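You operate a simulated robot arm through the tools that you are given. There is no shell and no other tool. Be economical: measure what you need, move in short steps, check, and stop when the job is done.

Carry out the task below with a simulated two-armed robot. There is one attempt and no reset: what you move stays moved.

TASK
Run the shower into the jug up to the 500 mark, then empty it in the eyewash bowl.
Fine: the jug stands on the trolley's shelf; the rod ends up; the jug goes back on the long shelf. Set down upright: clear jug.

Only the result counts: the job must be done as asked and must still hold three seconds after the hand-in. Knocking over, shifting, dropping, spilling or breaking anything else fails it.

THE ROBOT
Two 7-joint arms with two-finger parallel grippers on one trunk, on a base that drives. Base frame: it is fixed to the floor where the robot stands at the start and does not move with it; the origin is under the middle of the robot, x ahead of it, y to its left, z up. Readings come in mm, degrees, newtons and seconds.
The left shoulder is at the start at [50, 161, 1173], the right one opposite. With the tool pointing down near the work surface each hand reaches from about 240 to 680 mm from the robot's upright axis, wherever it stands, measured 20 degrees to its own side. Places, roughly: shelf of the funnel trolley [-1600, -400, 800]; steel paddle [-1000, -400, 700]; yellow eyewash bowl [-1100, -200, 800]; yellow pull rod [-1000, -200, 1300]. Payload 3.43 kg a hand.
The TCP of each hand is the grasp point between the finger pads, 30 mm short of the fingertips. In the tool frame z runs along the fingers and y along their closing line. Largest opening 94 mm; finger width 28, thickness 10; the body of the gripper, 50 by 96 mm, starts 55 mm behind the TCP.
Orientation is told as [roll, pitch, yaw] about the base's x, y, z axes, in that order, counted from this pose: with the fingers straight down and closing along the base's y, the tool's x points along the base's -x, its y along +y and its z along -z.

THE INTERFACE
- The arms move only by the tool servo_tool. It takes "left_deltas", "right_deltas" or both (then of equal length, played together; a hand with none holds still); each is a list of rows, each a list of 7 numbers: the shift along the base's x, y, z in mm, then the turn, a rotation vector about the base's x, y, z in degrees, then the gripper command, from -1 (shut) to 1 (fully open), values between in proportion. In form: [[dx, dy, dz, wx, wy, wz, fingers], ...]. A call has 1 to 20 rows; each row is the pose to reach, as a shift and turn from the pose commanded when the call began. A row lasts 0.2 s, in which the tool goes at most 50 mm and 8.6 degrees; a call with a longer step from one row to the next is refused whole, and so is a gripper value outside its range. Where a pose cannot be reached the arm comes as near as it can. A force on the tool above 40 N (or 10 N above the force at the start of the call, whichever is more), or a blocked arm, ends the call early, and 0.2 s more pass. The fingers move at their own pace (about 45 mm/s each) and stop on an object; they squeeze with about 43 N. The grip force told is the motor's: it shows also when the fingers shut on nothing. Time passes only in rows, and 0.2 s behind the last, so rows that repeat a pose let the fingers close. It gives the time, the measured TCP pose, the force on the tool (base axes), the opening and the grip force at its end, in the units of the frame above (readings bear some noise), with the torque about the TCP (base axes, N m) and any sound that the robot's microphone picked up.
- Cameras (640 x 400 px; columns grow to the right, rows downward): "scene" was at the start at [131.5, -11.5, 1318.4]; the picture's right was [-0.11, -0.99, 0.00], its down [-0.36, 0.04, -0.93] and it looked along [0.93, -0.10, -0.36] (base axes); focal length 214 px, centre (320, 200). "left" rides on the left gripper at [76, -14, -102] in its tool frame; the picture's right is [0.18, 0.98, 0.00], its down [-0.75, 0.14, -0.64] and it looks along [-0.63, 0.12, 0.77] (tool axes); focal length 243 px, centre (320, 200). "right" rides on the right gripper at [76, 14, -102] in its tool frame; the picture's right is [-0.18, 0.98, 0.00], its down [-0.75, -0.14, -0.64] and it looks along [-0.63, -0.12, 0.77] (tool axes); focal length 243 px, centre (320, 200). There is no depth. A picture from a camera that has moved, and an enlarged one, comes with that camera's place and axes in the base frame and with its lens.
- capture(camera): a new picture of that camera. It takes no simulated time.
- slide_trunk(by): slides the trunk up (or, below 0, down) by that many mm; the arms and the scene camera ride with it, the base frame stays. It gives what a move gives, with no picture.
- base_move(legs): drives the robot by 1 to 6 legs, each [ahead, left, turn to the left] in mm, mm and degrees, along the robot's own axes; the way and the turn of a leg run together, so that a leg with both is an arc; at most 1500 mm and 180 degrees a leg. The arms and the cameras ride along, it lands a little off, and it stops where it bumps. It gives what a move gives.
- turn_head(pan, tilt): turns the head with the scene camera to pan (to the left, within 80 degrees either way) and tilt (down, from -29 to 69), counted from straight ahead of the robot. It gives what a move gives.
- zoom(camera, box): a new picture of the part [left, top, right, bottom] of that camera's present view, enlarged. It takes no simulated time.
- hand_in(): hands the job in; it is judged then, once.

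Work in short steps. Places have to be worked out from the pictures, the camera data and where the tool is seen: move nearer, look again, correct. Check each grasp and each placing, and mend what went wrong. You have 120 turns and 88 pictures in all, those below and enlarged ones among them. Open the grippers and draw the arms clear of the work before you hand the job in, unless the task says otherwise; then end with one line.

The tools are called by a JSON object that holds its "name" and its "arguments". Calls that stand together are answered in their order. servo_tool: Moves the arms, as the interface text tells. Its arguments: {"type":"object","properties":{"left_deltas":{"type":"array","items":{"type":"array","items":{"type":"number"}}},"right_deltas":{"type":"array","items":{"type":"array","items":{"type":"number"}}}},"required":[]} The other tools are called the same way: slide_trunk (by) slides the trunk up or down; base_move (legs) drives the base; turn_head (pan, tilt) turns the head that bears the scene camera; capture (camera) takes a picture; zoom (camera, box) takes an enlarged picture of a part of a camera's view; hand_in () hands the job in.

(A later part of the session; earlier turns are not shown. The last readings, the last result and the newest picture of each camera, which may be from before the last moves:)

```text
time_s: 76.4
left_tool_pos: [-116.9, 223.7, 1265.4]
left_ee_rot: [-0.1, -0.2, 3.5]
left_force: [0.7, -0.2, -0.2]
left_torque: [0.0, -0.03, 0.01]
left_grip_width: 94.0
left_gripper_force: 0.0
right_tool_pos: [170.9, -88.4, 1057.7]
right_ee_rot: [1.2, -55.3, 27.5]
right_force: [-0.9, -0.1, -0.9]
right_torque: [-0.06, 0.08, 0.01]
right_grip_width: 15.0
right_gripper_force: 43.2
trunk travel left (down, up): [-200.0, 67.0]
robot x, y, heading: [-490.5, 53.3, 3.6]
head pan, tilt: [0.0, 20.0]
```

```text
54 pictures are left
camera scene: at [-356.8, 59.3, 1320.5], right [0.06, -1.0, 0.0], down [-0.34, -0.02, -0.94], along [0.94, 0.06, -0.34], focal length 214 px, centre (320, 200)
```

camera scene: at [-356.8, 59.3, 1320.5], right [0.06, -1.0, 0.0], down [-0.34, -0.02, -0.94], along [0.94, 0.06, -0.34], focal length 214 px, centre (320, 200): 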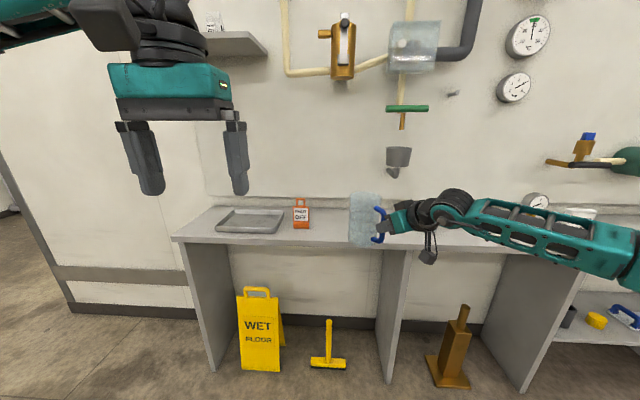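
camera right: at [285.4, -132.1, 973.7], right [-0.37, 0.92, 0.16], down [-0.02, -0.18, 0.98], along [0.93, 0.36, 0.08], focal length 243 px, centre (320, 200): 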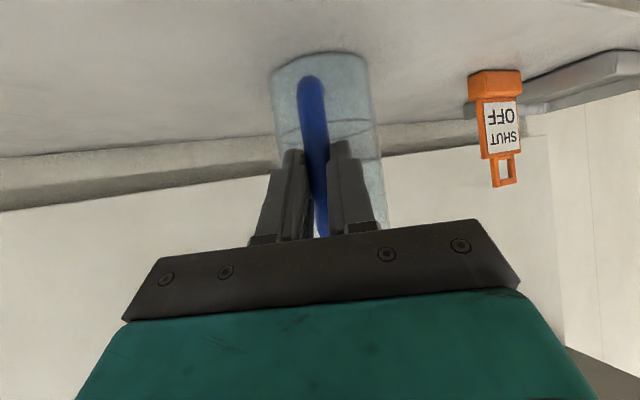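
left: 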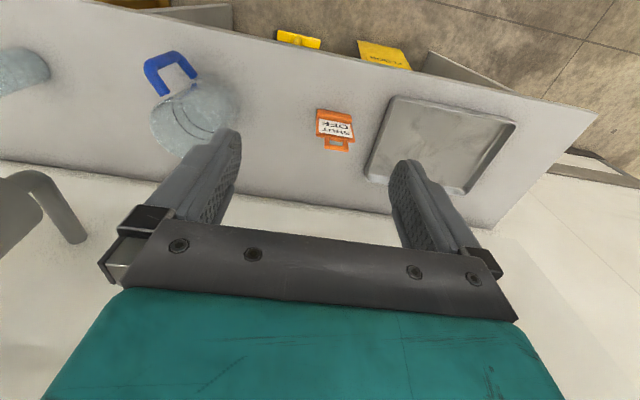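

I touched the pipe's foot and stopped; nothing moved it seems. I go ahead a little and then left, then back.

{"name": "base_move", "arguments": {"legs": [[60, 0, 0], [0, 950, 0], [-880, 0, 0], [0, 0, -92]]}}

{"name": "capture", "arguments": {"camera": "scene"}}

```text
time_s: 93.8
left_tool_pos: [-1187.7, 564.5, 1266.5]
left_ee_rot: [-0.1, -0.2, -86.9]
left_force: [0.3, 0.9, -0.1]
left_torque: [-0.04, 0.01, 0.0]
left_grip_width: 94.1
left_gripper_force: 0.1
right_tool_pos: [-1502.8, 279.2, 1057.4]
right_ee_rot: [1.3, -55.3, -63.0]
right_force: [-0.4, 0.9, -1.0]
right_torque: [0.1, 0.09, -0.01]
right_grip_width: 14.9
right_gripper_force: 42.8
trunk travel left (down, up): [-200.0, 67.0]
robot x, y, heading: [-1356.8, 939.5, -86.8]
head pan, tilt: [0.0, 20.0]
```

```text
53 pictures are left
camera scene: at [-1349.4, 804.3, 1320.6], right [-1.0, -0.05, 0.0], down [-0.02, 0.34, -0.94], along [0.05, -0.94, -0.34], focal length 214 px, centre (320, 200)
```

scene: 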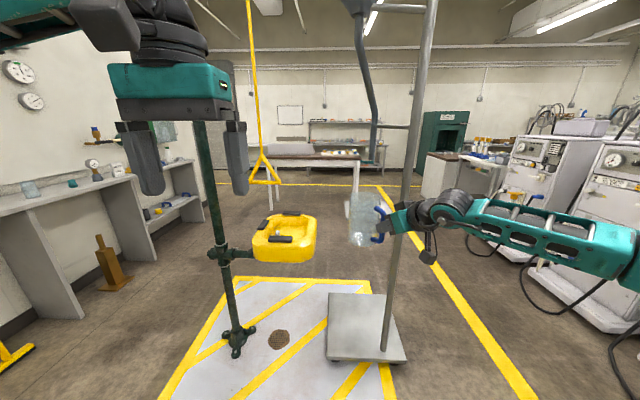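

I want to read the jug's marks: I swing the left hand round so its camera looks at the jug's far side.

{"name": "servo_tool", "arguments": {"left_deltas": [[0, -30, 0, 0, 0, -8, 1], [0, -60, 0, 0, 0, -16, 1], [0, -90, 0, 0, 0, -24, 1], [0, -120, 0, 0, 0, -32, 1], [0, -150, 0, 0, 0, -40, 1], [0, -180, 0, 0, 0, -48, 1], [4, -210, 0, 0, 0, -56, 1], [8, -234, 0, 0, 0, -64, 1], [8, -234, 0, 0, 0, -66, 1]]}}

{"name": "servo_tool", "arguments": {"left_deltas": [[0, 0, 0, -3.5, 7, 0, 1], [0, 0, 0, -7, 14, 0, 1], [0, 0, 0, -9, 18, 0, 1], [0, 0, 0, -9, 18, 0, 1]]}}

{"name": "capture", "arguments": {"camera": "left"}}

```text
time_s: 95.8
left_tool_pos: [-1255.8, 522.3, 1200.9]
left_ee_rot: [0.2, -0.4, -152.3]
left_force: [0.4, -0.1, 0.8]
left_torque: [0.01, -0.04, 0.01]
left_grip_width: 93.8
left_gripper_force: 0.0
left hand out of reach, approached as far as the arm can: row 5, 6, 7, 8, 9
right_tool_pos: [-1502.8, 278.0, 1057.0]
right_ee_rot: [1.2, -55.2, -63.0]
right_force: [0.4, 0.4, -1.9]
right_torque: [0.08, 0.02, -0.02]
right_grip_width: 15.0
right_gripper_force: 43.2
trunk travel left (down, up): [-200.0, 67.0]
robot x, y, heading: [-1357.7, 939.6, -87.2]
head pan, tilt: [0.0, 20.0]
```

```text
time_s: 96.8
left_tool_pos: [-1256.6, 522.5, 1202.1]
left_ee_rot: [-0.3, -20.4, -152.8]
left_force: [-0.3, -0.2, 0.0]
left_torque: [0.01, -0.01, -0.01]
left_grip_width: 93.9
left_gripper_force: 0.1
right_tool_pos: [-1502.2, 277.8, 1057.6]
right_ee_rot: [1.2, -55.1, -62.9]
right_force: [-0.3, -0.3, -1.2]
right_torque: [0.1, 0.04, -0.03]
right_grip_width: 15.0
right_gripper_force: 42.5
trunk travel left (down, up): [-200.0, 67.0]
robot x, y, heading: [-1354.1, 935.4, -86.9]
head pan, tilt: [0.0, 20.0]
```

```text
52 pictures are left
camera left: at [-1166.6, 585.1, 1271.9], right [0.6, -0.8, -0.07], down [-0.36, -0.35, 0.86], along [-0.71, -0.49, -0.5], focal length 243 px, centre (320, 200)
```

left: 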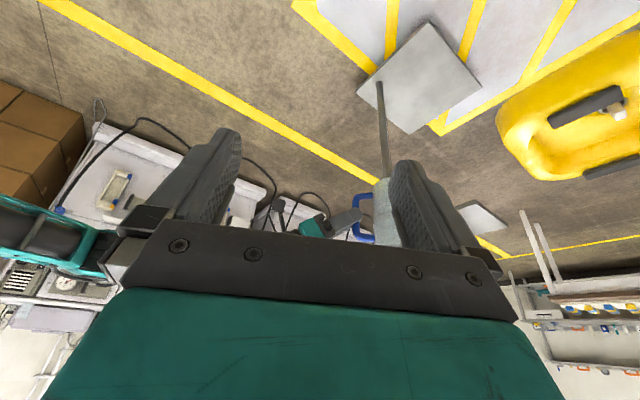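

The hand is still too far back; I move it ahead along -y and outwards.

{"name": "servo_tool", "arguments": {"left_deltas": [[20, -35, 0, 0, 0, 0, 1], [40, -70, 0, 0, 0, 0, 1], [60, -105, 0, 0, 0, 0, 1], [80, -140, 0, 0, 0, -3, 1], [100, -175, 0, 0, 0, -6, 1], [110, -210, 0, 0, 0, -10, 1], [120, -245, 0, 0, 0, -14, 1], [120, -245, 0, 0, 0, -14, 1]]}}

{"name": "capture", "arguments": {"camera": "left"}}

```text
time_s: 98.6
left_tool_pos: [-1270.1, 575.4, 1204.3]
left_ee_rot: [-0.3, -20.3, -166.7]
left_force: [0.9, -0.1, 0.2]
left_torque: [0.01, 0.01, -0.04]
left_grip_width: 94.1
left_gripper_force: 0.0
left hand out of reach, approached as far as the arm can: row 1, 2, 3, 4, 5, 6, 7, 8
right_tool_pos: [-1501.8, 278.8, 1057.4]
right_ee_rot: [1.1, -55.2, -63.0]
right_force: [0.2, 0.5, -0.7]
right_torque: [0.08, 0.05, -0.02]
right_grip_width: 14.7
right_gripper_force: 43.0
trunk travel left (down, up): [-200.0, 67.0]
robot x, y, heading: [-1357.5, 935.8, -86.9]
head pan, tilt: [0.0, 20.0]
```

```text
51 pictures are left
camera left: at [-1168.2, 615.3, 1273.8], right [0.39, -0.92, -0.07], down [-0.44, -0.25, 0.86], along [-0.81, -0.31, -0.5], focal length 243 px, centre (320, 200)
```

left: 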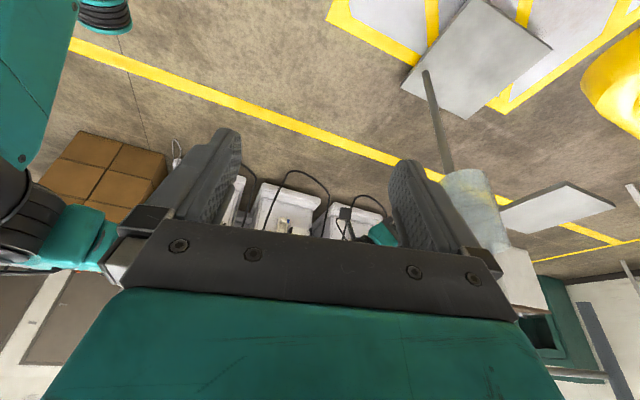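

The jug now shows at right; I enlarge it.

{"name": "zoom", "arguments": {"camera": "left", "box": [425, 150, 545, 260]}}

```text
3.64 times, centred on (485, 205) of left
camera zoom: at [-1168.2, 615.3, 1273.8], right [0.39, -0.92, -0.07], down [-0.44, -0.25, 0.86], along [-0.81, -0.31, -0.5], focal length 882 px, centre (-280, 182)
```

zoom: 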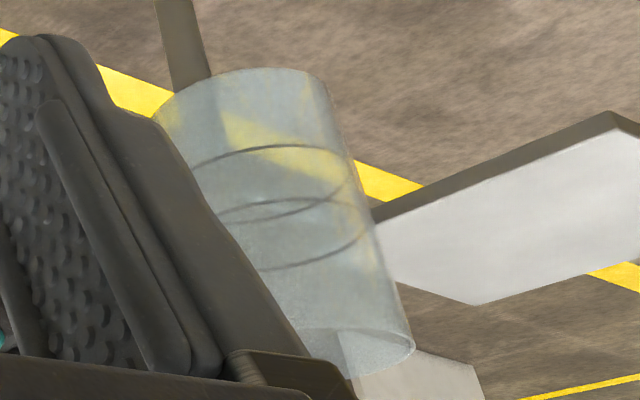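

No digits anywhere; two rings at about 0.34 and 0.55 of the height — with ~90 mm bore the upper ring is 500 ml. The trolley's pole stands on this side (near (-1660,-55)), so I carry the jug round by the -x side to the far (-y) side and face +y there.

{"name": "base_move", "arguments": {"legs": [[0, 0, -3], [0, -1200, 0], [1400, 0, 0], [790, 0, 0], [0, 0, 90], [0, 0, 90]]}}

{"name": "capture", "arguments": {"camera": "scene"}}

```text
time_s: 127.8
left_tool_pos: [-2616.2, -888.1, 1203.7]
left_ee_rot: [-0.3, -20.3, 9.9]
left_force: [0.4, -0.1, 0.4]
left_torque: [0.01, -0.01, -0.03]
left_grip_width: 94.0
left_gripper_force: 0.2
right_tool_pos: [-2366.4, -604.1, 1056.5]
right_ee_rot: [1.1, -55.2, 113.7]
right_force: [-1.0, -0.4, -0.8]
right_torque: [-0.11, -0.05, -0.01]
right_grip_width: 14.9
right_gripper_force: 43.0
trunk travel left (down, up): [-200.0, 67.0]
robot x, y, heading: [-2550.0, -1250.2, 89.6]
head pan, tilt: [0.0, 20.0]
```

```text
49 pictures are left
camera scene: at [-2551.1, -1121.0, 1320.6], right [1.0, -0.01, 0.0], down [0.0, -0.34, -0.94], along [0.0, 0.94, -0.34], focal length 214 px, centre (320, 200)
```

scene: 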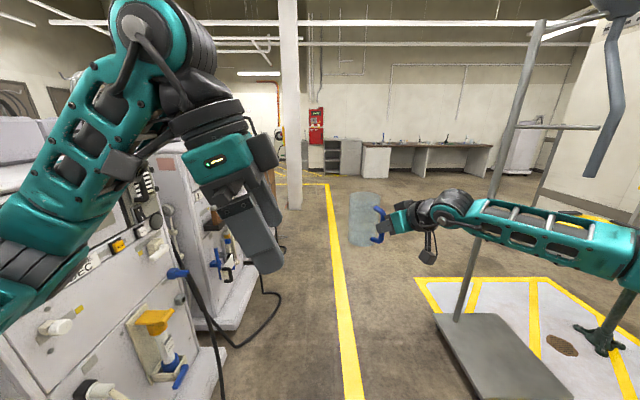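

Machines are close on the left, so I go back 300 mm and then right 900 mm, to face the shelf from this side.

{"name": "base_move", "arguments": {"legs": [[0, -200, 0], [-250, 0, 0], [0, -700, 0]]}}

{"name": "turn_head", "arguments": {"pan": -10, "tilt": 20}}

{"name": "capture", "arguments": {"camera": "scene"}}

```text
time_s: 137.9
left_tool_pos: [-1687.4, -1143.4, 1204.7]
left_ee_rot: [-0.4, -20.4, 9.6]
left_force: [-0.1, -0.9, 0.7]
left_torque: [0.02, 0.01, -0.01]
left_grip_width: 93.9
left_gripper_force: 0.0
right_tool_pos: [-1436.0, -863.2, 1056.9]
right_ee_rot: [1.3, -55.2, 113.2]
right_force: [0.1, -0.1, -0.9]
right_torque: [-0.1, -0.05, -0.01]
right_grip_width: 15.0
right_gripper_force: 42.7
trunk travel left (down, up): [-200.0, 67.0]
robot x, y, heading: [-1622.6, -1512.1, 89.9]
head pan, tilt: [0.0, 20.0]
```

```text
time_s: 138.7
left_tool_pos: [-1687.5, -1142.7, 1204.4]
left_ee_rot: [-0.3, -20.3, 9.6]
left_force: [0.0, 0.1, 0.4]
left_torque: [0.0, 0.06, 0.01]
left_grip_width: 94.0
left_gripper_force: 0.1
right_tool_pos: [-1436.3, -861.5, 1056.5]
right_ee_rot: [1.2, -55.1, 113.3]
right_force: [0.9, 0.1, -0.2]
right_torque: [-0.09, -0.07, -0.01]
right_grip_width: 14.7
right_gripper_force: 43.1
trunk travel left (down, up): [-200.0, 67.0]
robot x, y, heading: [-1619.5, -1509.3, 89.6]
head pan, tilt: [-10.0, 20.0]
```

```text
48 pictures are left
camera scene: at [-1608.4, -1380.7, 1320.6], right [0.98, -0.18, 0.0], down [-0.06, -0.34, -0.94], along [0.17, 0.92, -0.34], focal length 214 px, centre (320, 200)
```

scene: 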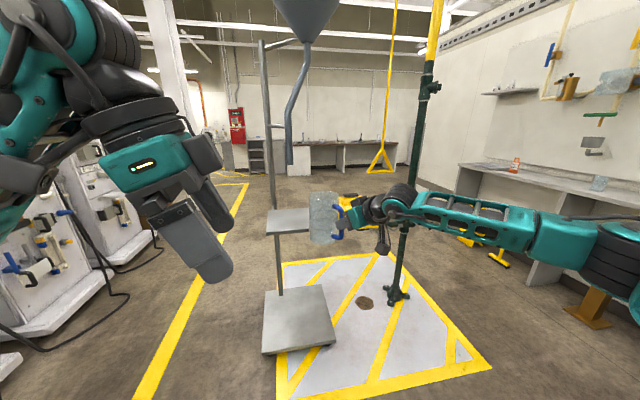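

Very good view. I enlarge shelf and hose end, to locate them.

{"name": "zoom", "arguments": {"camera": "scene", "box": [240, 130, 360, 250]}}

```text
3.33 times, centred on (300, 190) of scene
camera zoom: at [-1608.4, -1380.7, 1320.6], right [0.98, -0.18, 0.0], down [-0.06, -0.34, -0.94], along [0.17, 0.92, -0.34], focal length 715 px, centre (387, 233)
```

zoom: 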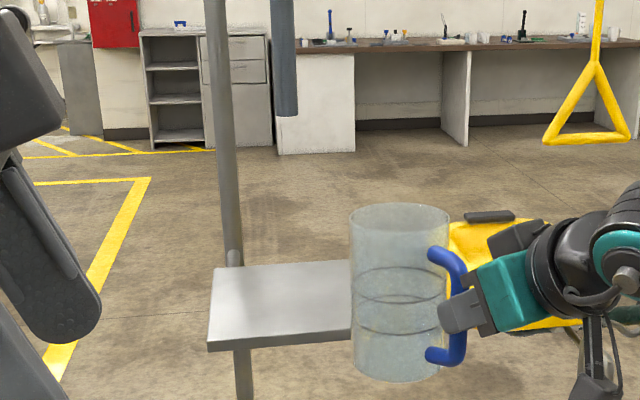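

From both sides I get: shelf z≈848, x -1688..-1424, y -483..-228; hose end near (-1565,-365,1134) over its centre. I lower the jug 60 mm for clearance under the hose and drive nearer.

{"name": "servo_tool", "arguments": {"right_deltas": [[0, 0, -20, 0, 0, 0, -1], [0, 0, -40, 0, 0, 0, -1], [0, 0, -60, 0, 0, 0, -1], [0, 0, -60, 0, 0, 0, -1]]}}

{"name": "base_move", "arguments": {"legs": [[0, 84, 0], [250, 0, 0]]}}

{"name": "turn_head", "arguments": {"pan": -5, "tilt": 25}}

{"name": "capture", "arguments": {"camera": "scene"}}

```text
time_s: 139.7
left_tool_pos: [-1687.5, -1143.2, 1204.3]
left_ee_rot: [-0.3, -20.2, 9.6]
left_force: [0.9, -0.2, -0.1]
left_torque: [0.01, 0.0, 0.0]
left_grip_width: 94.0
left_gripper_force: 0.1
right_tool_pos: [-1435.1, -863.0, 997.3]
right_ee_rot: [1.1, -55.2, 113.2]
right_force: [-0.4, 0.2, -1.3]
right_torque: [-0.07, -0.07, 0.03]
right_grip_width: 15.1
right_gripper_force: 42.9
trunk travel left (down, up): [-200.0, 67.0]
robot x, y, heading: [-1623.8, -1509.6, 89.7]
head pan, tilt: [-10.0, 20.0]
```

```text
time_s: 142.5
left_tool_pos: [-1768.9, -897.0, 1204.1]
left_ee_rot: [-0.2, -20.4, 9.6]
left_force: [0.0, 0.2, 0.1]
left_torque: [0.0, 0.01, -0.01]
left_grip_width: 94.0
left_gripper_force: 0.0
right_tool_pos: [-1518.4, -616.3, 999.4]
right_ee_rot: [1.2, -55.1, 113.2]
right_force: [0.4, 0.4, -1.0]
right_torque: [-0.08, -0.03, -0.01]
right_grip_width: 14.8
right_gripper_force: 42.7
trunk travel left (down, up): [-200.0, 67.0]
robot x, y, heading: [-1702.1, -1266.2, 89.5]
head pan, tilt: [-10.0, 20.0]
```

```text
time_s: 143.1
left_tool_pos: [-1768.6, -897.4, 1205.0]
left_ee_rot: [-0.3, -20.3, 9.6]
left_force: [-0.3, -0.4, 0.3]
left_torque: [-0.04, -0.02, 0.0]
left_grip_width: 94.1
left_gripper_force: 0.1
right_tool_pos: [-1517.9, -618.4, 999.5]
right_ee_rot: [1.2, -55.0, 113.3]
right_force: [-0.5, -0.7, -1.4]
right_torque: [-0.12, -0.04, 0.01]
right_grip_width: 14.6
right_gripper_force: 43.4
trunk travel left (down, up): [-200.0, 67.0]
robot x, y, heading: [-1706.0, -1262.1, 89.5]
head pan, tilt: [-5.0, 25.0]
```

```text
46 pictures are left
camera scene: at [-1698.1, -1134.9, 1312.6], right [1.0, -0.1, 0.0], down [-0.04, -0.42, -0.91], along [0.09, 0.9, -0.42], focal length 214 px, centre (320, 200)
```

scene: 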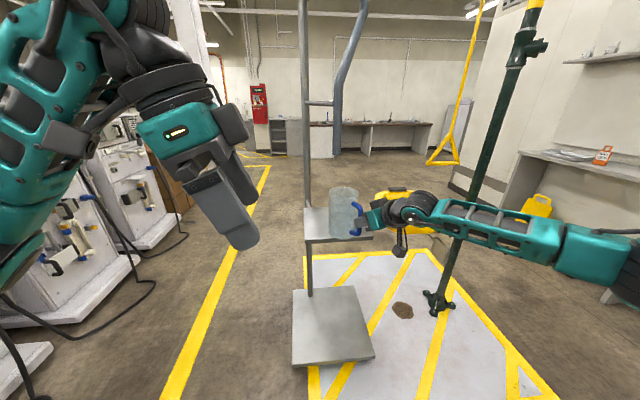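

Positions agree (hose x≈-1562). I drive 140 mm further in, then adjust by hand.

{"name": "base_move", "arguments": {"legs": [[140, 0, 0]]}}

{"name": "zoom", "arguments": {"camera": "scene", "box": [270, 100, 430, 260]}}

```text
time_s: 144.5
left_tool_pos: [-1768.1, -755.1, 1202.7]
left_ee_rot: [-0.3, -20.3, 9.6]
left_force: [-0.3, 1.2, -0.5]
left_torque: [-0.04, -0.03, -0.01]
left_grip_width: 93.9
left_gripper_force: 0.0
right_tool_pos: [-1516.2, -475.1, 997.2]
right_ee_rot: [1.2, -55.0, 113.3]
right_force: [-0.6, -0.5, -1.8]
right_torque: [-0.07, 0.0, 0.0]
right_grip_width: 14.9
right_gripper_force: 43.1
trunk travel left (down, up): [-200.0, 67.0]
robot x, y, heading: [-1705.2, -1121.9, 89.4]
head pan, tilt: [-5.0, 25.0]
```

```text
2.50 times, centred on (350, 180) of scene
camera zoom: at [-1696.8, -992.3, 1312.4], right [1.0, -0.1, 0.0], down [-0.04, -0.42, -0.91], along [0.09, 0.9, -0.42], focal length 536 px, centre (245, 250)
```

zoom: 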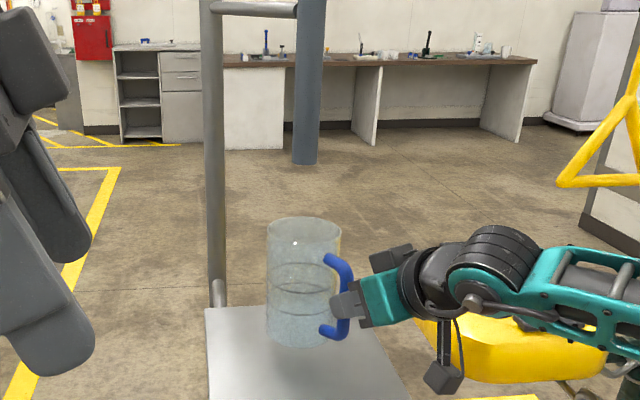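

Hose end ≈(-1557,-353,1132); jug axis ≈(-1555,-382). I shift 28 mm in and lower toward the shelf.

{"name": "servo_tool", "arguments": {"right_deltas": [[-1, 14, 0, 0, 0, 0, -1], [-2, 28, 0, 0, 0, 0, -1], [-2, 28, -12, 0, 0, 0, -1], [-2, 28, -24, 0, 0, 0, -1], [-2, 28, -34, 0, 0, 0, -1], [-2, 28, -34, 0, 0, 0, -1]]}}

{"name": "zoom", "arguments": {"camera": "scene", "box": [290, 160, 410, 280]}}

```text
time_s: 145.9
left_tool_pos: [-1768.1, -756.2, 1204.1]
left_ee_rot: [-0.2, -20.3, 9.6]
left_force: [-0.2, -0.5, -0.7]
left_torque: [0.01, 0.02, -0.04]
left_grip_width: 94.3
left_gripper_force: 0.1
right_tool_pos: [-1518.4, -448.4, 965.2]
right_ee_rot: [1.2, -55.2, 113.4]
right_force: [-0.2, 0.5, -2.2]
right_torque: [-0.09, 0.0, -0.04]
right_grip_width: 14.7
right_gripper_force: 43.2
trunk travel left (down, up): [-200.0, 67.0]
robot x, y, heading: [-1703.1, -1123.8, 89.4]
head pan, tilt: [-5.0, 25.0]
```

```text
3.33 times, centred on (350, 220) of scene
camera zoom: at [-1696.8, -993.0, 1312.5], right [1.0, -0.1, 0.0], down [-0.04, -0.42, -0.91], along [0.09, 0.9, -0.42], focal length 715 px, centre (220, 133)
```

zoom: 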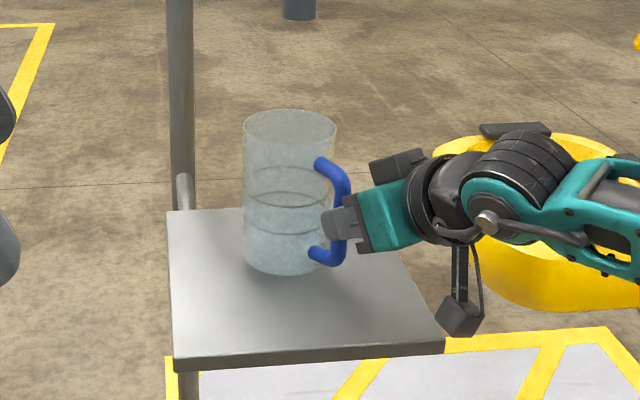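

Jug about 15–20 mm above the shelf, well centred. I lower in small steps.

{"name": "servo_tool", "arguments": {"right_deltas": [[0, 0, -3, 0, 0, 0, -1], [0, 0, -6, 0, 0, 0, -1], [0, 0, -9, 0, 0, 0, -1], [0, 0, -12, 0, 0, 0, -1], [0, 0, -12, 0, 0, 0, -1]]}}

```text
time_s: 147.1
left_tool_pos: [-1768.1, -757.2, 1204.6]
left_ee_rot: [-0.2, -20.2, 9.6]
left_force: [0.7, 0.2, -0.9]
left_torque: [-0.02, -0.02, 0.01]
left_grip_width: 94.2
left_gripper_force: 0.1
right_tool_pos: [-1518.7, -447.7, 953.7]
right_ee_rot: [1.2, -55.0, 113.3]
right_force: [-0.1, 0.2, -0.9]
right_torque: [-0.11, -0.05, 0.01]
right_grip_width: 14.9
right_gripper_force: 43.2
trunk travel left (down, up): [-200.0, 67.0]
robot x, y, heading: [-1704.2, -1122.5, 89.6]
head pan, tilt: [-5.0, 25.0]
```

No contact yet; on down by 2 mm rows.

{"name": "servo_tool", "arguments": {"right_deltas": [[0, 0, -2, 0, 0, 0, -1], [0, 0, -4, 0, 0, 0, -1], [0, 0, -6, 0, 0, 0, -1], [0, 0, -8, 0, 0, 0, -1], [0, 0, -8, 0, 0, 0, -1]]}}

{"name": "zoom", "arguments": {"camera": "scene", "box": [310, 170, 390, 250]}}

```text
time_s: 148.3
left_tool_pos: [-1767.9, -757.6, 1205.6]
left_ee_rot: [-0.2, -20.3, 9.6]
left_force: [-0.7, -0.1, 0.9]
left_torque: [-0.01, 0.02, -0.02]
left_grip_width: 94.1
left_gripper_force: 0.0
right_tool_pos: [-1519.0, -447.1, 948.5]
right_ee_rot: [1.1, -55.6, 113.5]
right_force: [0.0, 0.1, 10.2]
right_torque: [1.35, 0.21, -0.04]
right_grip_width: 14.8
right_gripper_force: 42.5
trunk travel left (down, up): [-200.0, 67.0]
robot x, y, heading: [-1704.4, -1125.1, 89.5]
head pan, tilt: [-5.0, 25.0]
```

```text
5.00 times, centred on (350, 210) of scene
camera zoom: at [-1697.0, -994.4, 1312.8], right [1.0, -0.1, 0.0], down [-0.04, -0.42, -0.91], along [0.09, 0.9, -0.42], focal length 1072 px, centre (170, 150)
```

zoom: 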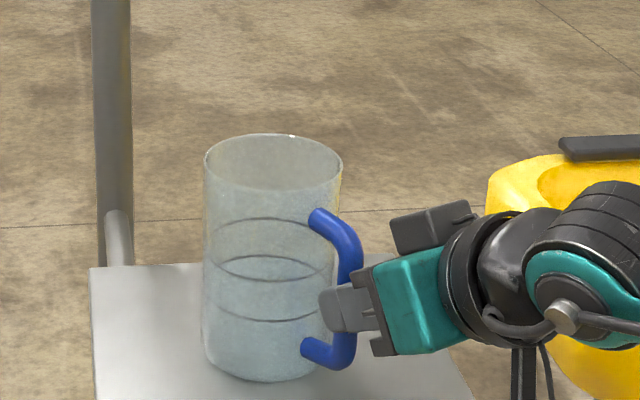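

Contact at z≈949 (10 N up). I ease up 3 mm and open the fingers.

{"name": "servo_tool", "arguments": {"right_deltas": [[0, 0, 1.5, 0, 0, 0, -1], [0, 0, 3, 0, 0, 0, -1], [0, 0, 3, 0, 0, 0, -0.7], [0, 0, 3, 0, 0, 0, -0.4], [0, 0, 3, 0, 0, 0, 0], [0, 0, 3, 0, 0, 0, 0.5], [0, 0, 3, 0, 0, 0, 1], [0, 0, 3, 0, 0, 0, 1], [0, 0, 3, 0, 0, 0, 1]]}}

{"name": "capture", "arguments": {"camera": "right"}}

```text
time_s: 150.3
left_tool_pos: [-1767.4, -756.5, 1206.1]
left_ee_rot: [-0.3, -20.3, 9.6]
left_force: [-1.5, 0.6, -0.8]
left_torque: [-0.02, 0.0, 0.0]
left_grip_width: 93.9
left_gripper_force: 0.2
right_tool_pos: [-1519.9, -446.6, 946.2]
right_ee_rot: [1.1, -55.2, 113.3]
right_force: [-0.4, 0.8, -0.1]
right_torque: [0.01, -0.02, -0.03]
right_grip_width: 94.1
right_gripper_force: 0.0
trunk travel left (down, up): [-200.0, 67.0]
robot x, y, heading: [-1703.1, -1124.8, 89.5]
head pan, tilt: [-5.0, 25.0]
```

```text
42 pictures are left
camera right: at [-1478.7, -568.4, 942.6], right [-0.94, -0.31, 0.16], down [0.18, -0.03, 0.98], along [-0.3, 0.95, 0.08], focal length 243 px, centre (320, 200)
```

right: 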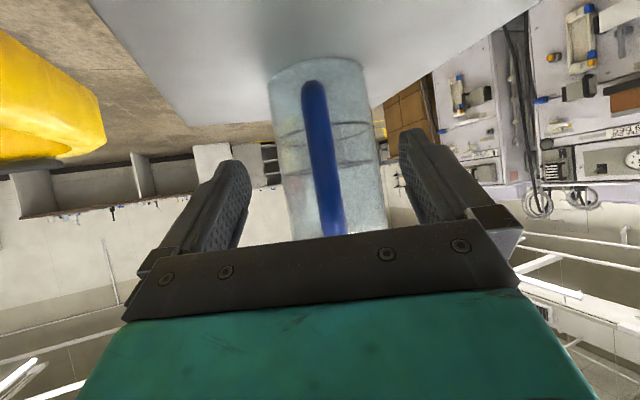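

The jug stands free. I draw the hand back along the fingers and up.

{"name": "servo_tool", "arguments": {"right_deltas": [[10, -23, 17, 0, 0, 0, 1], [20, -46, 35, 0, 0, 0, 1], [32, -75, 57, 0, 0, 0, 1], [45, -104, 80, 0, 0, 0, 1], [55, -130, 105, 0, 0, 0, 1], [65, -150, 140, 0, 0, 0, 1], [70, -160, 170, 0, 0, 0, 1]]}}

{"name": "turn_head", "arguments": {"pan": -15, "tilt": 15}}

{"name": "capture", "arguments": {"camera": "scene"}}

```text
time_s: 151.9
left_tool_pos: [-1768.5, -756.7, 1204.0]
left_ee_rot: [-0.3, -20.3, 9.6]
left_force: [0.4, -0.6, -1.2]
left_torque: [0.03, 0.01, -0.02]
left_grip_width: 93.8
left_gripper_force: 0.0
right_tool_pos: [-1446.8, -608.9, 1117.8]
right_ee_rot: [1.1, -55.2, 113.4]
right_force: [0.1, -0.1, -0.3]
right_torque: [-0.05, 0.03, 0.01]
right_grip_width: 93.7
right_gripper_force: 0.1
trunk travel left (down, up): [-200.0, 67.0]
robot x, y, heading: [-1704.7, -1129.8, 89.4]
head pan, tilt: [-5.0, 25.0]
```

```text
time_s: 152.6
left_tool_pos: [-1768.7, -756.4, 1204.6]
left_ee_rot: [-0.3, -20.2, 9.6]
left_force: [0.7, 0.3, 0.5]
left_torque: [0.0, 0.0, -0.01]
left_grip_width: 93.7
left_gripper_force: 0.1
right_tool_pos: [-1447.0, -608.6, 1118.3]
right_ee_rot: [1.1, -55.2, 113.3]
right_force: [0.1, -0.3, -0.2]
right_torque: [-0.01, 0.01, 0.0]
right_grip_width: 94.1
right_gripper_force: 0.1
trunk travel left (down, up): [-200.0, 67.0]
robot x, y, heading: [-1704.5, -1125.9, 89.5]
head pan, tilt: [-15.0, 15.0]
```

```text
41 pictures are left
camera scene: at [-1680.7, -994.9, 1328.7], right [0.96, -0.27, 0.0], down [-0.07, -0.25, -0.97], along [0.26, 0.93, -0.26], focal length 214 px, centre (320, 200)
```

scene: 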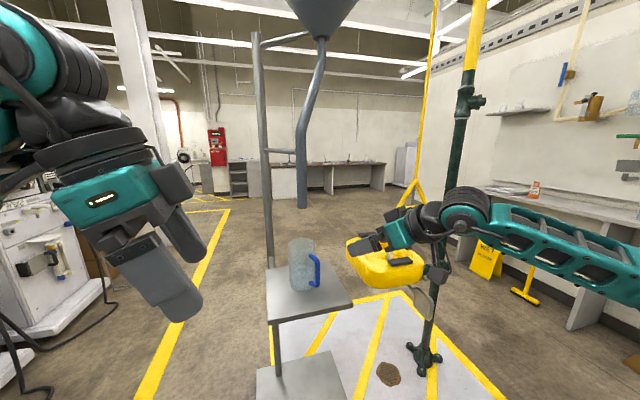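

The jug is placed nicely. For the rod I want the fingers pinching the triangle's bottom bar (at about (-1020,-203,1040), lying along x) from above and below, so I roll the right hand 90° about its own axis, here in free space.

{"name": "servo_tool", "arguments": {"right_deltas": [[10, -10, 0, -2.65, 6.18, -4.68, 1], [20, -20, 0, -5.3, 12.36, -9.36, 1], [30, -30, 0, -7.95, 18.5, -14, 1], [40, -40, 0, -10.6, 24.7, -18.7, 1], [50, -50, 0, -13.25, 30.9, -23.4, 1], [60, -60, 0, -15.9, 37.1, -28.1, 1], [70, -70, 0, -18.55, 43.3, -32.8, 1], [80, -80, 0, -21.2, 49.4, -37.4, 1], [80, -80, 0, -23.85, 55.6, -42.1, 1], [80, -80, 0, -26.5, 61.8, -46.8, 1], [80, -80, 0, -29.2, 67.9, -51.4, 1], [80, -80, 0, -29.2, 67.9, -51.4, 1]]}}

```text
time_s: 155.2
left_tool_pos: [-1768.8, -756.4, 1203.9]
left_ee_rot: [-0.3, -20.3, 9.6]
left_force: [0.0, 0.1, 0.4]
left_torque: [0.03, 0.02, 0.0]
left_grip_width: 94.0
left_gripper_force: 0.1
right_tool_pos: [-1369.1, -688.0, 1115.9]
right_ee_rot: [56.3, 0.1, 23.2]
right_force: [-0.3, -1.0, 0.1]
right_torque: [0.02, 0.02, -0.01]
right_grip_width: 94.0
right_gripper_force: 0.0
trunk travel left (down, up): [-200.0, 67.0]
robot x, y, heading: [-1704.9, -1125.1, 89.5]
head pan, tilt: [-15.0, 15.0]
```

Roll reached. Now I drive to about (-1220,-860), in reach of the rod with the jug still in sight, and look.

{"name": "base_move", "arguments": {"legs": [[0, -485, 0], [265, 0, 0]]}}

{"name": "servo_tool", "arguments": {"right_deltas": [[-20, 0, 0, 0, 0, -8, 1], [-40, 0, 0, 0, 0, -16, 1], [-60, 0, 0, 0, 0, -23, 1], [-60, 0, 0, 0, 0, -23, 1]]}}

{"name": "turn_head", "arguments": {"pan": -10, "tilt": 15}}

{"name": "capture", "arguments": {"camera": "scene"}}

```text
time_s: 161.5
left_tool_pos: [-1268.0, -502.0, 1204.7]
left_ee_rot: [-0.3, -20.3, 8.9]
left_force: [-0.6, 0.3, 0.3]
left_torque: [0.02, -0.02, 0.01]
left_grip_width: 93.9
left_gripper_force: 0.0
right_tool_pos: [-868.5, -438.6, 1117.3]
right_ee_rot: [56.3, 0.0, 22.6]
right_force: [0.5, -1.3, 0.4]
right_torque: [0.01, 0.01, 0.01]
right_grip_width: 93.8
right_gripper_force: 0.0
trunk travel left (down, up): [-200.0, 67.0]
robot x, y, heading: [-1211.0, -872.2, 88.7]
head pan, tilt: [-15.0, 15.0]
```

```text
time_s: 162.5
left_tool_pos: [-1268.3, -502.5, 1204.8]
left_ee_rot: [-0.2, -20.2, 8.8]
left_force: [-0.4, -0.5, 0.7]
left_torque: [-0.01, -0.01, -0.01]
left_grip_width: 94.0
left_gripper_force: 0.0
right_tool_pos: [-928.1, -440.8, 1118.3]
right_ee_rot: [56.6, 0.0, -0.5]
right_force: [-0.3, 0.3, 0.1]
right_torque: [0.03, 0.0, -0.02]
right_grip_width: 94.1
right_gripper_force: 0.1
trunk travel left (down, up): [-200.0, 67.0]
robot x, y, heading: [-1209.6, -869.2, 88.9]
head pan, tilt: [-15.0, 15.0]
```

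```text
time_s: 163.1
left_tool_pos: [-1268.5, -502.8, 1205.0]
left_ee_rot: [-0.3, -20.3, 8.8]
left_force: [0.0, 0.1, 0.5]
left_torque: [0.0, 0.03, 0.01]
left_grip_width: 94.3
left_gripper_force: 0.1
right_tool_pos: [-927.7, -440.9, 1116.9]
right_ee_rot: [56.4, -0.1, -0.4]
right_force: [-0.3, -0.5, -0.1]
right_torque: [-0.01, -0.02, -0.04]
right_grip_width: 93.6
right_gripper_force: 0.0
trunk travel left (down, up): [-200.0, 67.0]
robot x, y, heading: [-1212.2, -869.4, 88.5]
head pan, tilt: [-10.0, 15.0]
```

```text
40 pictures are left
camera scene: at [-1192.2, -740.4, 1328.8], right [0.98, -0.2, 0.0], down [-0.05, -0.25, -0.97], along [0.19, 0.95, -0.26], focal length 214 px, centre (320, 200)
```

scene: 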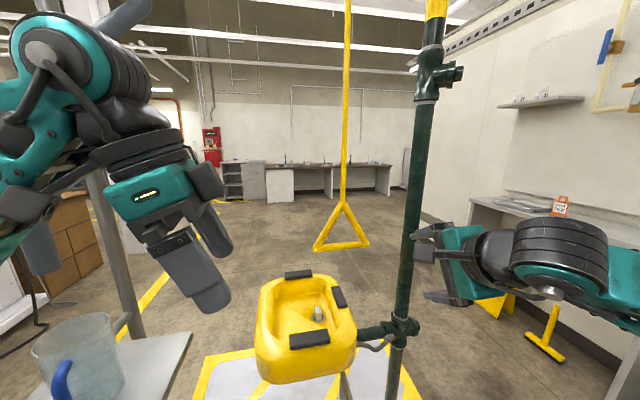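

Bar confirmed: (-1021,-202,1041), along x, 160 mm long. I move to the pre-grasp point (-1020,-286,1096), fingers half open.

{"name": "servo_tool", "arguments": {"right_deltas": [[-25, 20, -4, 0, 0, 0, 0.6], [-50, 50, -8, 0, 0, 0, 0.3], [-75, 90, -14, 0, 0, 0, 0.1], [-92, 125, -20, 0, 0, 0, 0.1], [-92, 155, -22, 0, 0, 0, 0.1], [-92, 155, -22, 0, 0, 0, 0.1]]}}

{"name": "capture", "arguments": {"camera": "scene"}}

{"name": "capture", "arguments": {"camera": "right"}}

```text
time_s: 164.5
left_tool_pos: [-1269.1, -502.9, 1204.3]
left_ee_rot: [-0.3, -20.2, 8.8]
left_force: [-0.4, 0.5, 0.5]
left_torque: [-0.02, 0.02, 0.01]
left_grip_width: 94.1
left_gripper_force: 0.0
right_tool_pos: [-1021.6, -285.6, 1094.5]
right_ee_rot: [56.3, 0.0, -0.4]
right_force: [-0.2, 0.2, -0.6]
right_torque: [0.0, -0.03, 0.02]
right_grip_width: 51.5
right_gripper_force: 0.0
trunk travel left (down, up): [-200.0, 67.0]
robot x, y, heading: [-1210.4, -875.7, 88.8]
head pan, tilt: [-10.0, 15.0]
```

```text
39 pictures are left
camera scene: at [-1192.2, -740.4, 1328.8], right [0.98, -0.2, 0.0], down [-0.05, -0.25, -0.97], along [0.19, 0.95, -0.26], focal length 214 px, centre (320, 200)
```

scene: 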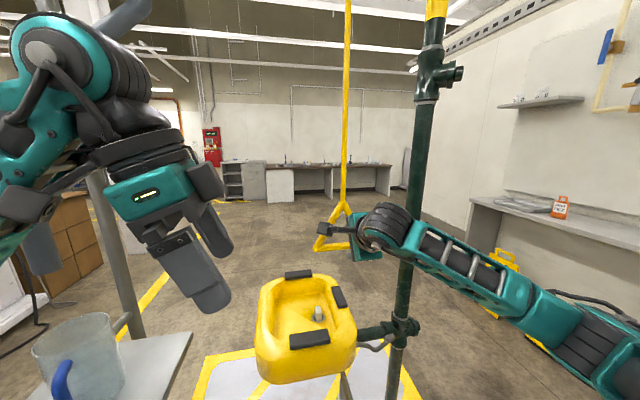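

```text
38 pictures are left
camera right: at [-1097.4, -362.9, 1163.0], right [0.19, 0.54, 0.82], down [0.75, -0.62, 0.24], along [0.64, 0.57, -0.52], focal length 243 px, centre (320, 200)
```

right: 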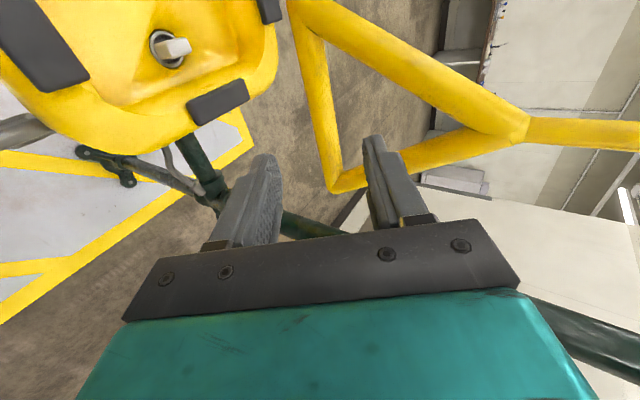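

Aligned: the bar projects on the finger centreline. I advance 98 mm along the fingers.

{"name": "servo_tool", "arguments": {"right_deltas": [[0, 21, -14, 0, 0, 0, 0.1], [0, 42, -28, 0, 0, 0, 0.1], [0, 62, -41, 0, 0, 0, 0.1], [0, 82, -54, 0, 0, 0, 0.1], [0, 82, -54, 0, 0, 0, 0.1]]}}

{"name": "capture", "arguments": {"camera": "right"}}

```text
time_s: 165.7
left_tool_pos: [-1267.0, -502.2, 1204.9]
left_ee_rot: [-0.3, -20.4, 8.7]
left_force: [-0.8, 0.3, -1.1]
left_torque: [0.0, 0.02, -0.02]
left_grip_width: 94.1
left_gripper_force: 0.1
right_tool_pos: [-1020.9, -199.8, 1043.7]
right_ee_rot: [56.4, -0.1, -0.5]
right_force: [0.7, 0.2, -0.1]
right_torque: [-0.02, 0.03, -0.01]
right_grip_width: 51.7
right_gripper_force: 0.1
trunk travel left (down, up): [-200.0, 67.0]
robot x, y, heading: [-1211.0, -872.6, 88.6]
head pan, tilt: [-10.0, 15.0]
```

```text
37 pictures are left
camera right: at [-1097.2, -276.4, 1111.8], right [0.19, 0.54, 0.82], down [0.75, -0.62, 0.24], along [0.64, 0.57, -0.52], focal length 243 px, centre (320, 200)
```

right: 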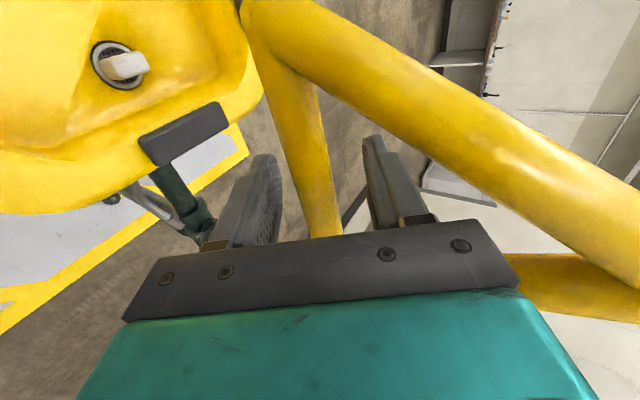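

The bar is between the pads. I close on it, and turn the head to watch the jug before pulling.

{"name": "servo_tool", "arguments": {"right_deltas": [[0, 0, 0, 0, 0, 0, -0.4], [0, 0, 0, 0, 0, 0, -1], [0, 0, 0, 0, 0, 0, -1], [0, 0, 0, 0, 0, 0, -1], [0, 0, 0, 0, 0, 0, -1]]}}

{"name": "turn_head", "arguments": {"pan": 40, "tilt": 32}}

{"name": "capture", "arguments": {"camera": "scene"}}

```text
time_s: 166.9
left_tool_pos: [-1268.1, -503.5, 1204.1]
left_ee_rot: [-0.1, -20.3, 8.9]
left_force: [0.3, 0.1, -0.5]
left_torque: [0.0, -0.02, 0.0]
left_grip_width: 94.1
left_gripper_force: 0.0
right_tool_pos: [-1022.2, -201.6, 1041.6]
right_ee_rot: [56.1, -0.2, -0.6]
right_force: [-1.9, -15.4, -14.4]
right_torque: [-0.08, -0.43, -0.02]
right_grip_width: 25.5
right_gripper_force: 45.3
trunk travel left (down, up): [-200.0, 67.0]
robot x, y, heading: [-1212.2, -874.0, 88.7]
head pan, tilt: [-10.0, 15.0]
```

```text
time_s: 168.1
left_tool_pos: [-1269.0, -503.1, 1204.4]
left_ee_rot: [-0.2, -20.3, 8.8]
left_force: [0.4, 0.1, 0.3]
left_torque: [0.01, 0.0, 0.01]
left_grip_width: 94.1
left_gripper_force: 0.1
right_tool_pos: [-1022.1, -202.5, 1040.4]
right_ee_rot: [56.1, 0.1, -0.4]
right_force: [-1.9, -17.9, -16.7]
right_torque: [-0.02, -0.38, -0.1]
right_grip_width: 25.4
right_gripper_force: 45.2
trunk travel left (down, up): [-200.0, 67.0]
robot x, y, heading: [-1210.8, -873.2, 88.8]
head pan, tilt: [40.0, 32.0]
```

```text
36 pictures are left
camera scene: at [-1266.3, -762.3, 1301.5], right [0.78, 0.62, 0.0], down [0.33, -0.41, -0.85], along [-0.53, 0.66, -0.53], focal length 214 px, centre (320, 200)
```

scene: 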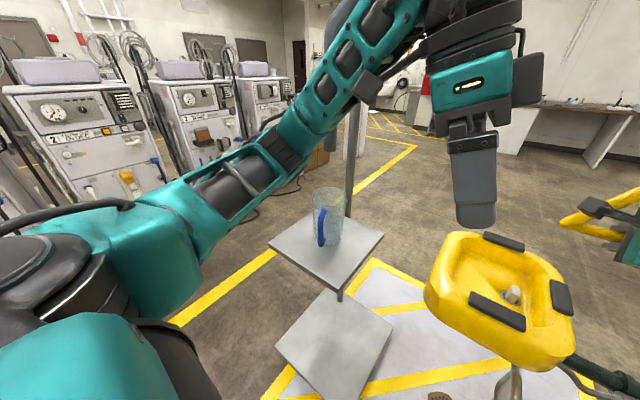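

Gripped; the pinch pulls the hand about 4 mm down/back. I relieve this and begin pulling down gently, 20 mm.

{"name": "servo_tool", "arguments": {"right_deltas": [[0, -2, -3, 0, 0, 0, -1], [0, -2, -10, 0, 0, 0, -1], [0, -2, -17, 0, 0, 0, -1], [0, -2, -24, 0, 0, 0, -1]]}}

```text
time_s: 169.1
left_tool_pos: [-1268.8, -501.9, 1203.7]
left_ee_rot: [-0.3, -20.5, 8.9]
left_force: [-0.2, 0.2, -0.3]
left_torque: [0.01, 0.01, -0.04]
left_grip_width: 94.1
left_gripper_force: 0.0
right_tool_pos: [-1021.9, -200.8, 1018.0]
right_ee_rot: [56.6, 0.1, -0.2]
right_force: [-4.8, 14.8, 3.6]
right_torque: [0.18, -0.17, 0.34]
right_grip_width: 25.2
right_gripper_force: 45.0
trunk travel left (down, up): [-200.0, 67.0]
robot x, y, heading: [-1209.3, -871.3, 88.9]
head pan, tilt: [40.0, 32.0]
```

It comes down easily, no sound yet. Further 24 mm.

{"name": "servo_tool", "arguments": {"right_deltas": [[0, 2, -8, 0, 0, 0, -1], [0, 2, -16, 0, 0, 0, -1], [0, 2, -24, 0, 0, 0, -1]]}}

{"name": "zoom", "arguments": {"camera": "scene", "box": [270, 160, 400, 300]}}

```text
time_s: 169.9
left_tool_pos: [-1269.6, -501.7, 1205.1]
left_ee_rot: [-0.3, -20.3, 8.8]
left_force: [-0.2, 0.6, -0.1]
left_torque: [-0.02, 0.01, 0.01]
left_grip_width: 94.2
left_gripper_force: 0.1
right_tool_pos: [-1022.0, -202.0, 991.0]
right_ee_rot: [56.3, 0.1, -0.4]
right_force: [-2.8, 0.8, 2.1]
right_torque: [-0.08, 0.33, 0.86]
right_grip_width: 25.5
right_gripper_force: 45.4
trunk travel left (down, up): [-200.0, 67.0]
robot x, y, heading: [-1212.0, -871.0, 88.8]
head pan, tilt: [40.0, 32.0]
```

```text
2.86 times, centred on (335, 230) of scene
camera zoom: at [-1266.9, -762.1, 1301.4], right [0.78, 0.62, 0.0], down [0.33, -0.41, -0.85], along [-0.53, 0.66, -0.53], focal length 613 px, centre (277, 114)
```

zoom: 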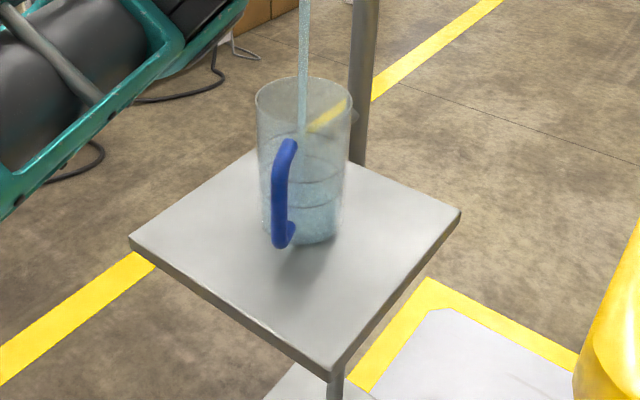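

Water is running. A tighter look at the level (no time passes).

{"name": "zoom", "arguments": {"camera": "scene", "box": [310, 180, 350, 220]}}

```text
10.00 times, centred on (330, 200) of scene
camera zoom: at [-1266.9, -762.1, 1301.4], right [0.78, 0.62, 0.0], down [0.33, -0.41, -0.85], along [-0.53, 0.66, -0.53], focal length 2145 px, centre (220, 200)
```

zoom: 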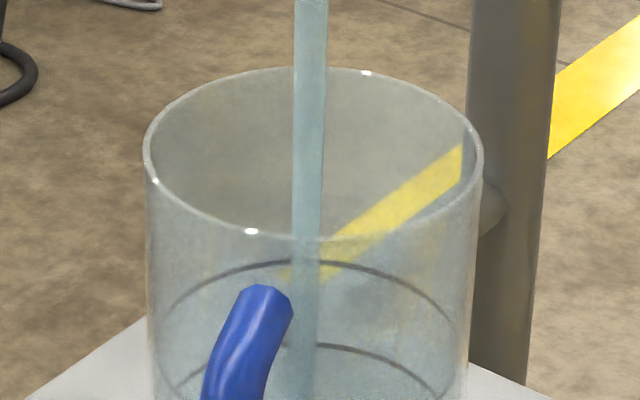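

{"name": "zoom", "arguments": {"camera": "scene", "box": [305, 190, 355, 250]}}

```text
6.67 times, centred on (330, 220) of scene
camera zoom: at [-1266.9, -762.1, 1301.4], right [0.78, 0.62, 0.0], down [0.33, -0.41, -0.85], along [-0.53, 0.66, -0.53], focal length 1430 px, centre (253, 67)
```

zoom: 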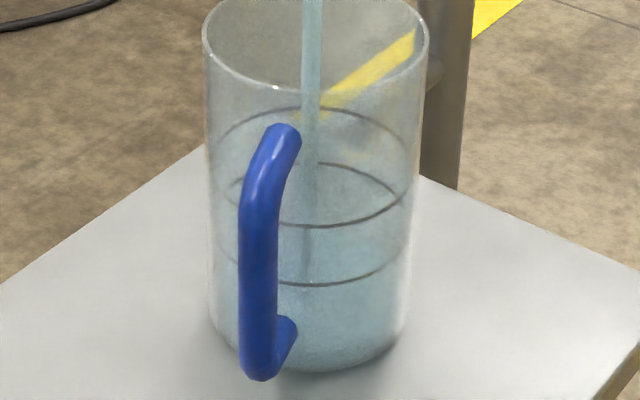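

Hardly any water in yet (the stream runs down to near the bottom). I hold for about 1 s and look again.

{"name": "servo_tool", "arguments": {"right_deltas": [[0, 0, 0, 0, 0, 0, -1], [0, 0, 0, 0, 0, 0, -1], [0, 0, 0, 0, 0, 0, -1], [0, 0, 0, 0, 0, 0, -1]]}}

{"name": "zoom", "arguments": {"camera": "scene", "box": [305, 190, 355, 250]}}

```text
time_s: 170.9
left_tool_pos: [-1269.5, -502.4, 1204.5]
left_ee_rot: [-0.3, -20.5, 9.0]
left_force: [-0.3, -0.2, 1.3]
left_torque: [-0.02, 0.01, -0.01]
left_grip_width: 93.8
left_gripper_force: 0.1
right_tool_pos: [-1020.7, -202.3, 991.7]
right_ee_rot: [56.2, 0.1, -0.3]
right_force: [-5.9, -2.7, -2.4]
right_torque: [-0.01, 0.0, 0.4]
right_grip_width: 25.4
right_gripper_force: 45.1
trunk travel left (down, up): [-200.0, 67.0]
robot x, y, heading: [-1214.6, -871.0, 88.8]
head pan, tilt: [40.0, 32.0]
```

```text
6.67 times, centred on (330, 220) of scene
camera zoom: at [-1267.2, -762.1, 1301.4], right [0.78, 0.62, 0.0], down [0.33, -0.41, -0.85], along [-0.53, 0.66, -0.53], focal length 1430 px, centre (253, 67)
```

zoom: 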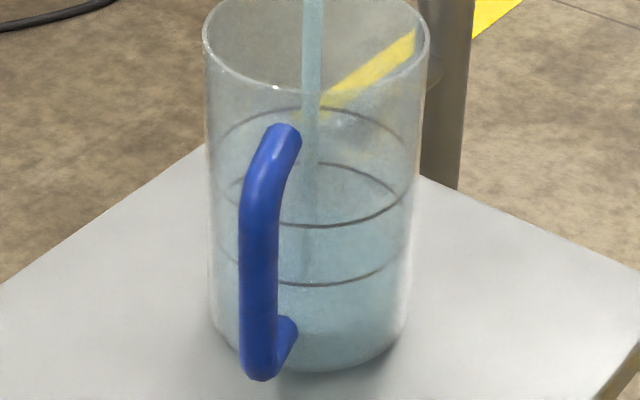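

Slow filling. Another 2 s.

{"name": "servo_tool", "arguments": {"right_deltas": [[0, 0, 0, 0, 0, 0, -1], [0, 0, 0, 0, 0, 0, -1], [0, 0, 0, 0, 0, 0, -1], [0, 0, 0, 0, 0, 0, -1], [0, 0, 0, 0, 0, 0, -1], [0, 0, 0, 0, 0, 0, -1], [0, 0, 0, 0, 0, 0, -1], [0, 0, 0, 0, 0, 0, -1], [0, 0, 0, 0, 0, 0, -1]]}}

{"name": "zoom", "arguments": {"camera": "scene", "box": [305, 190, 355, 250]}}

```text
time_s: 172.9
left_tool_pos: [-1269.5, -501.5, 1204.8]
left_ee_rot: [-0.2, -20.4, 8.7]
left_force: [-0.5, 0.6, 0.0]
left_torque: [0.04, 0.03, 0.0]
left_grip_width: 94.1
left_gripper_force: 0.1
right_tool_pos: [-1022.2, -201.9, 992.8]
right_ee_rot: [56.4, 0.0, -0.4]
right_force: [-6.8, -8.0, -4.5]
right_torque: [-0.03, -0.31, 0.03]
right_grip_width: 25.3
right_gripper_force: 44.9
trunk travel left (down, up): [-200.0, 67.0]
robot x, y, heading: [-1213.3, -870.4, 88.4]
head pan, tilt: [40.0, 32.0]
```

```text
6.67 times, centred on (330, 220) of scene
camera zoom: at [-1267.3, -762.5, 1301.4], right [0.78, 0.62, 0.0], down [0.33, -0.41, -0.85], along [-0.53, 0.66, -0.53], focal length 1430 px, centre (253, 67)
```

zoom: 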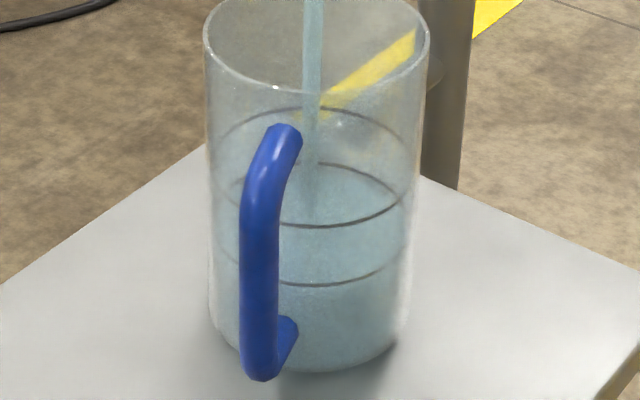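

The stream now ends near the lower ring. I enlarge to judge the surface exactly.

{"name": "zoom", "arguments": {"camera": "scene", "box": [318, 200, 342, 236]}}

```text
11.11 times, centred on (330, 218) of scene
camera zoom: at [-1267.3, -762.5, 1301.4], right [0.78, 0.62, 0.0], down [0.33, -0.41, -0.85], along [-0.53, 0.66, -0.53], focal length 2383 px, centre (209, 0)
```

zoom: 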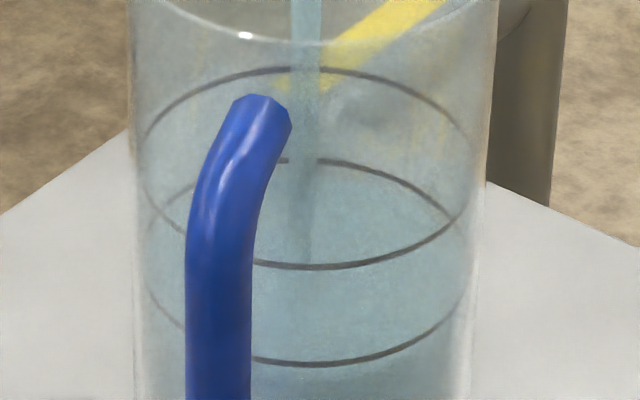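

The surface is at the lower ring (stream ends at its centre). About 2 s remain; I hold for 1 s and check.

{"name": "servo_tool", "arguments": {"right_deltas": [[0, 0, 0, 0, 0, 0, -1], [0, 0, 0, 0, 0, 0, -1], [0, 0, 0, 0, 0, 0, -1], [0, 0, 0, 0, 0, 0, -1]]}}

{"name": "zoom", "arguments": {"camera": "scene", "box": [318, 200, 342, 236]}}

```text
time_s: 173.9
left_tool_pos: [-1268.2, -502.7, 1204.0]
left_ee_rot: [-0.2, -20.4, 8.8]
left_force: [-0.3, 0.1, 0.8]
left_torque: [0.0, 0.02, 0.0]
left_grip_width: 94.2
left_gripper_force: 0.0
right_tool_pos: [-1021.5, -202.0, 992.6]
right_ee_rot: [56.5, 0.0, -0.4]
right_force: [-6.6, -7.5, -1.8]
right_torque: [-0.01, -0.26, 0.15]
right_grip_width: 25.1
right_gripper_force: 45.5
trunk travel left (down, up): [-200.0, 67.0]
robot x, y, heading: [-1214.3, -876.1, 88.7]
head pan, tilt: [40.0, 32.0]
```

```text
11.11 times, centred on (330, 218) of scene
camera zoom: at [-1267.3, -762.5, 1301.4], right [0.78, 0.62, 0.0], down [0.33, -0.41, -0.85], along [-0.53, 0.66, -0.53], focal length 2383 px, centre (209, 0)
```

zoom: 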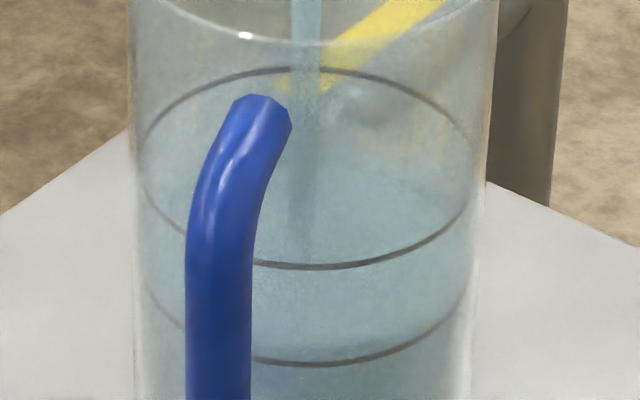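

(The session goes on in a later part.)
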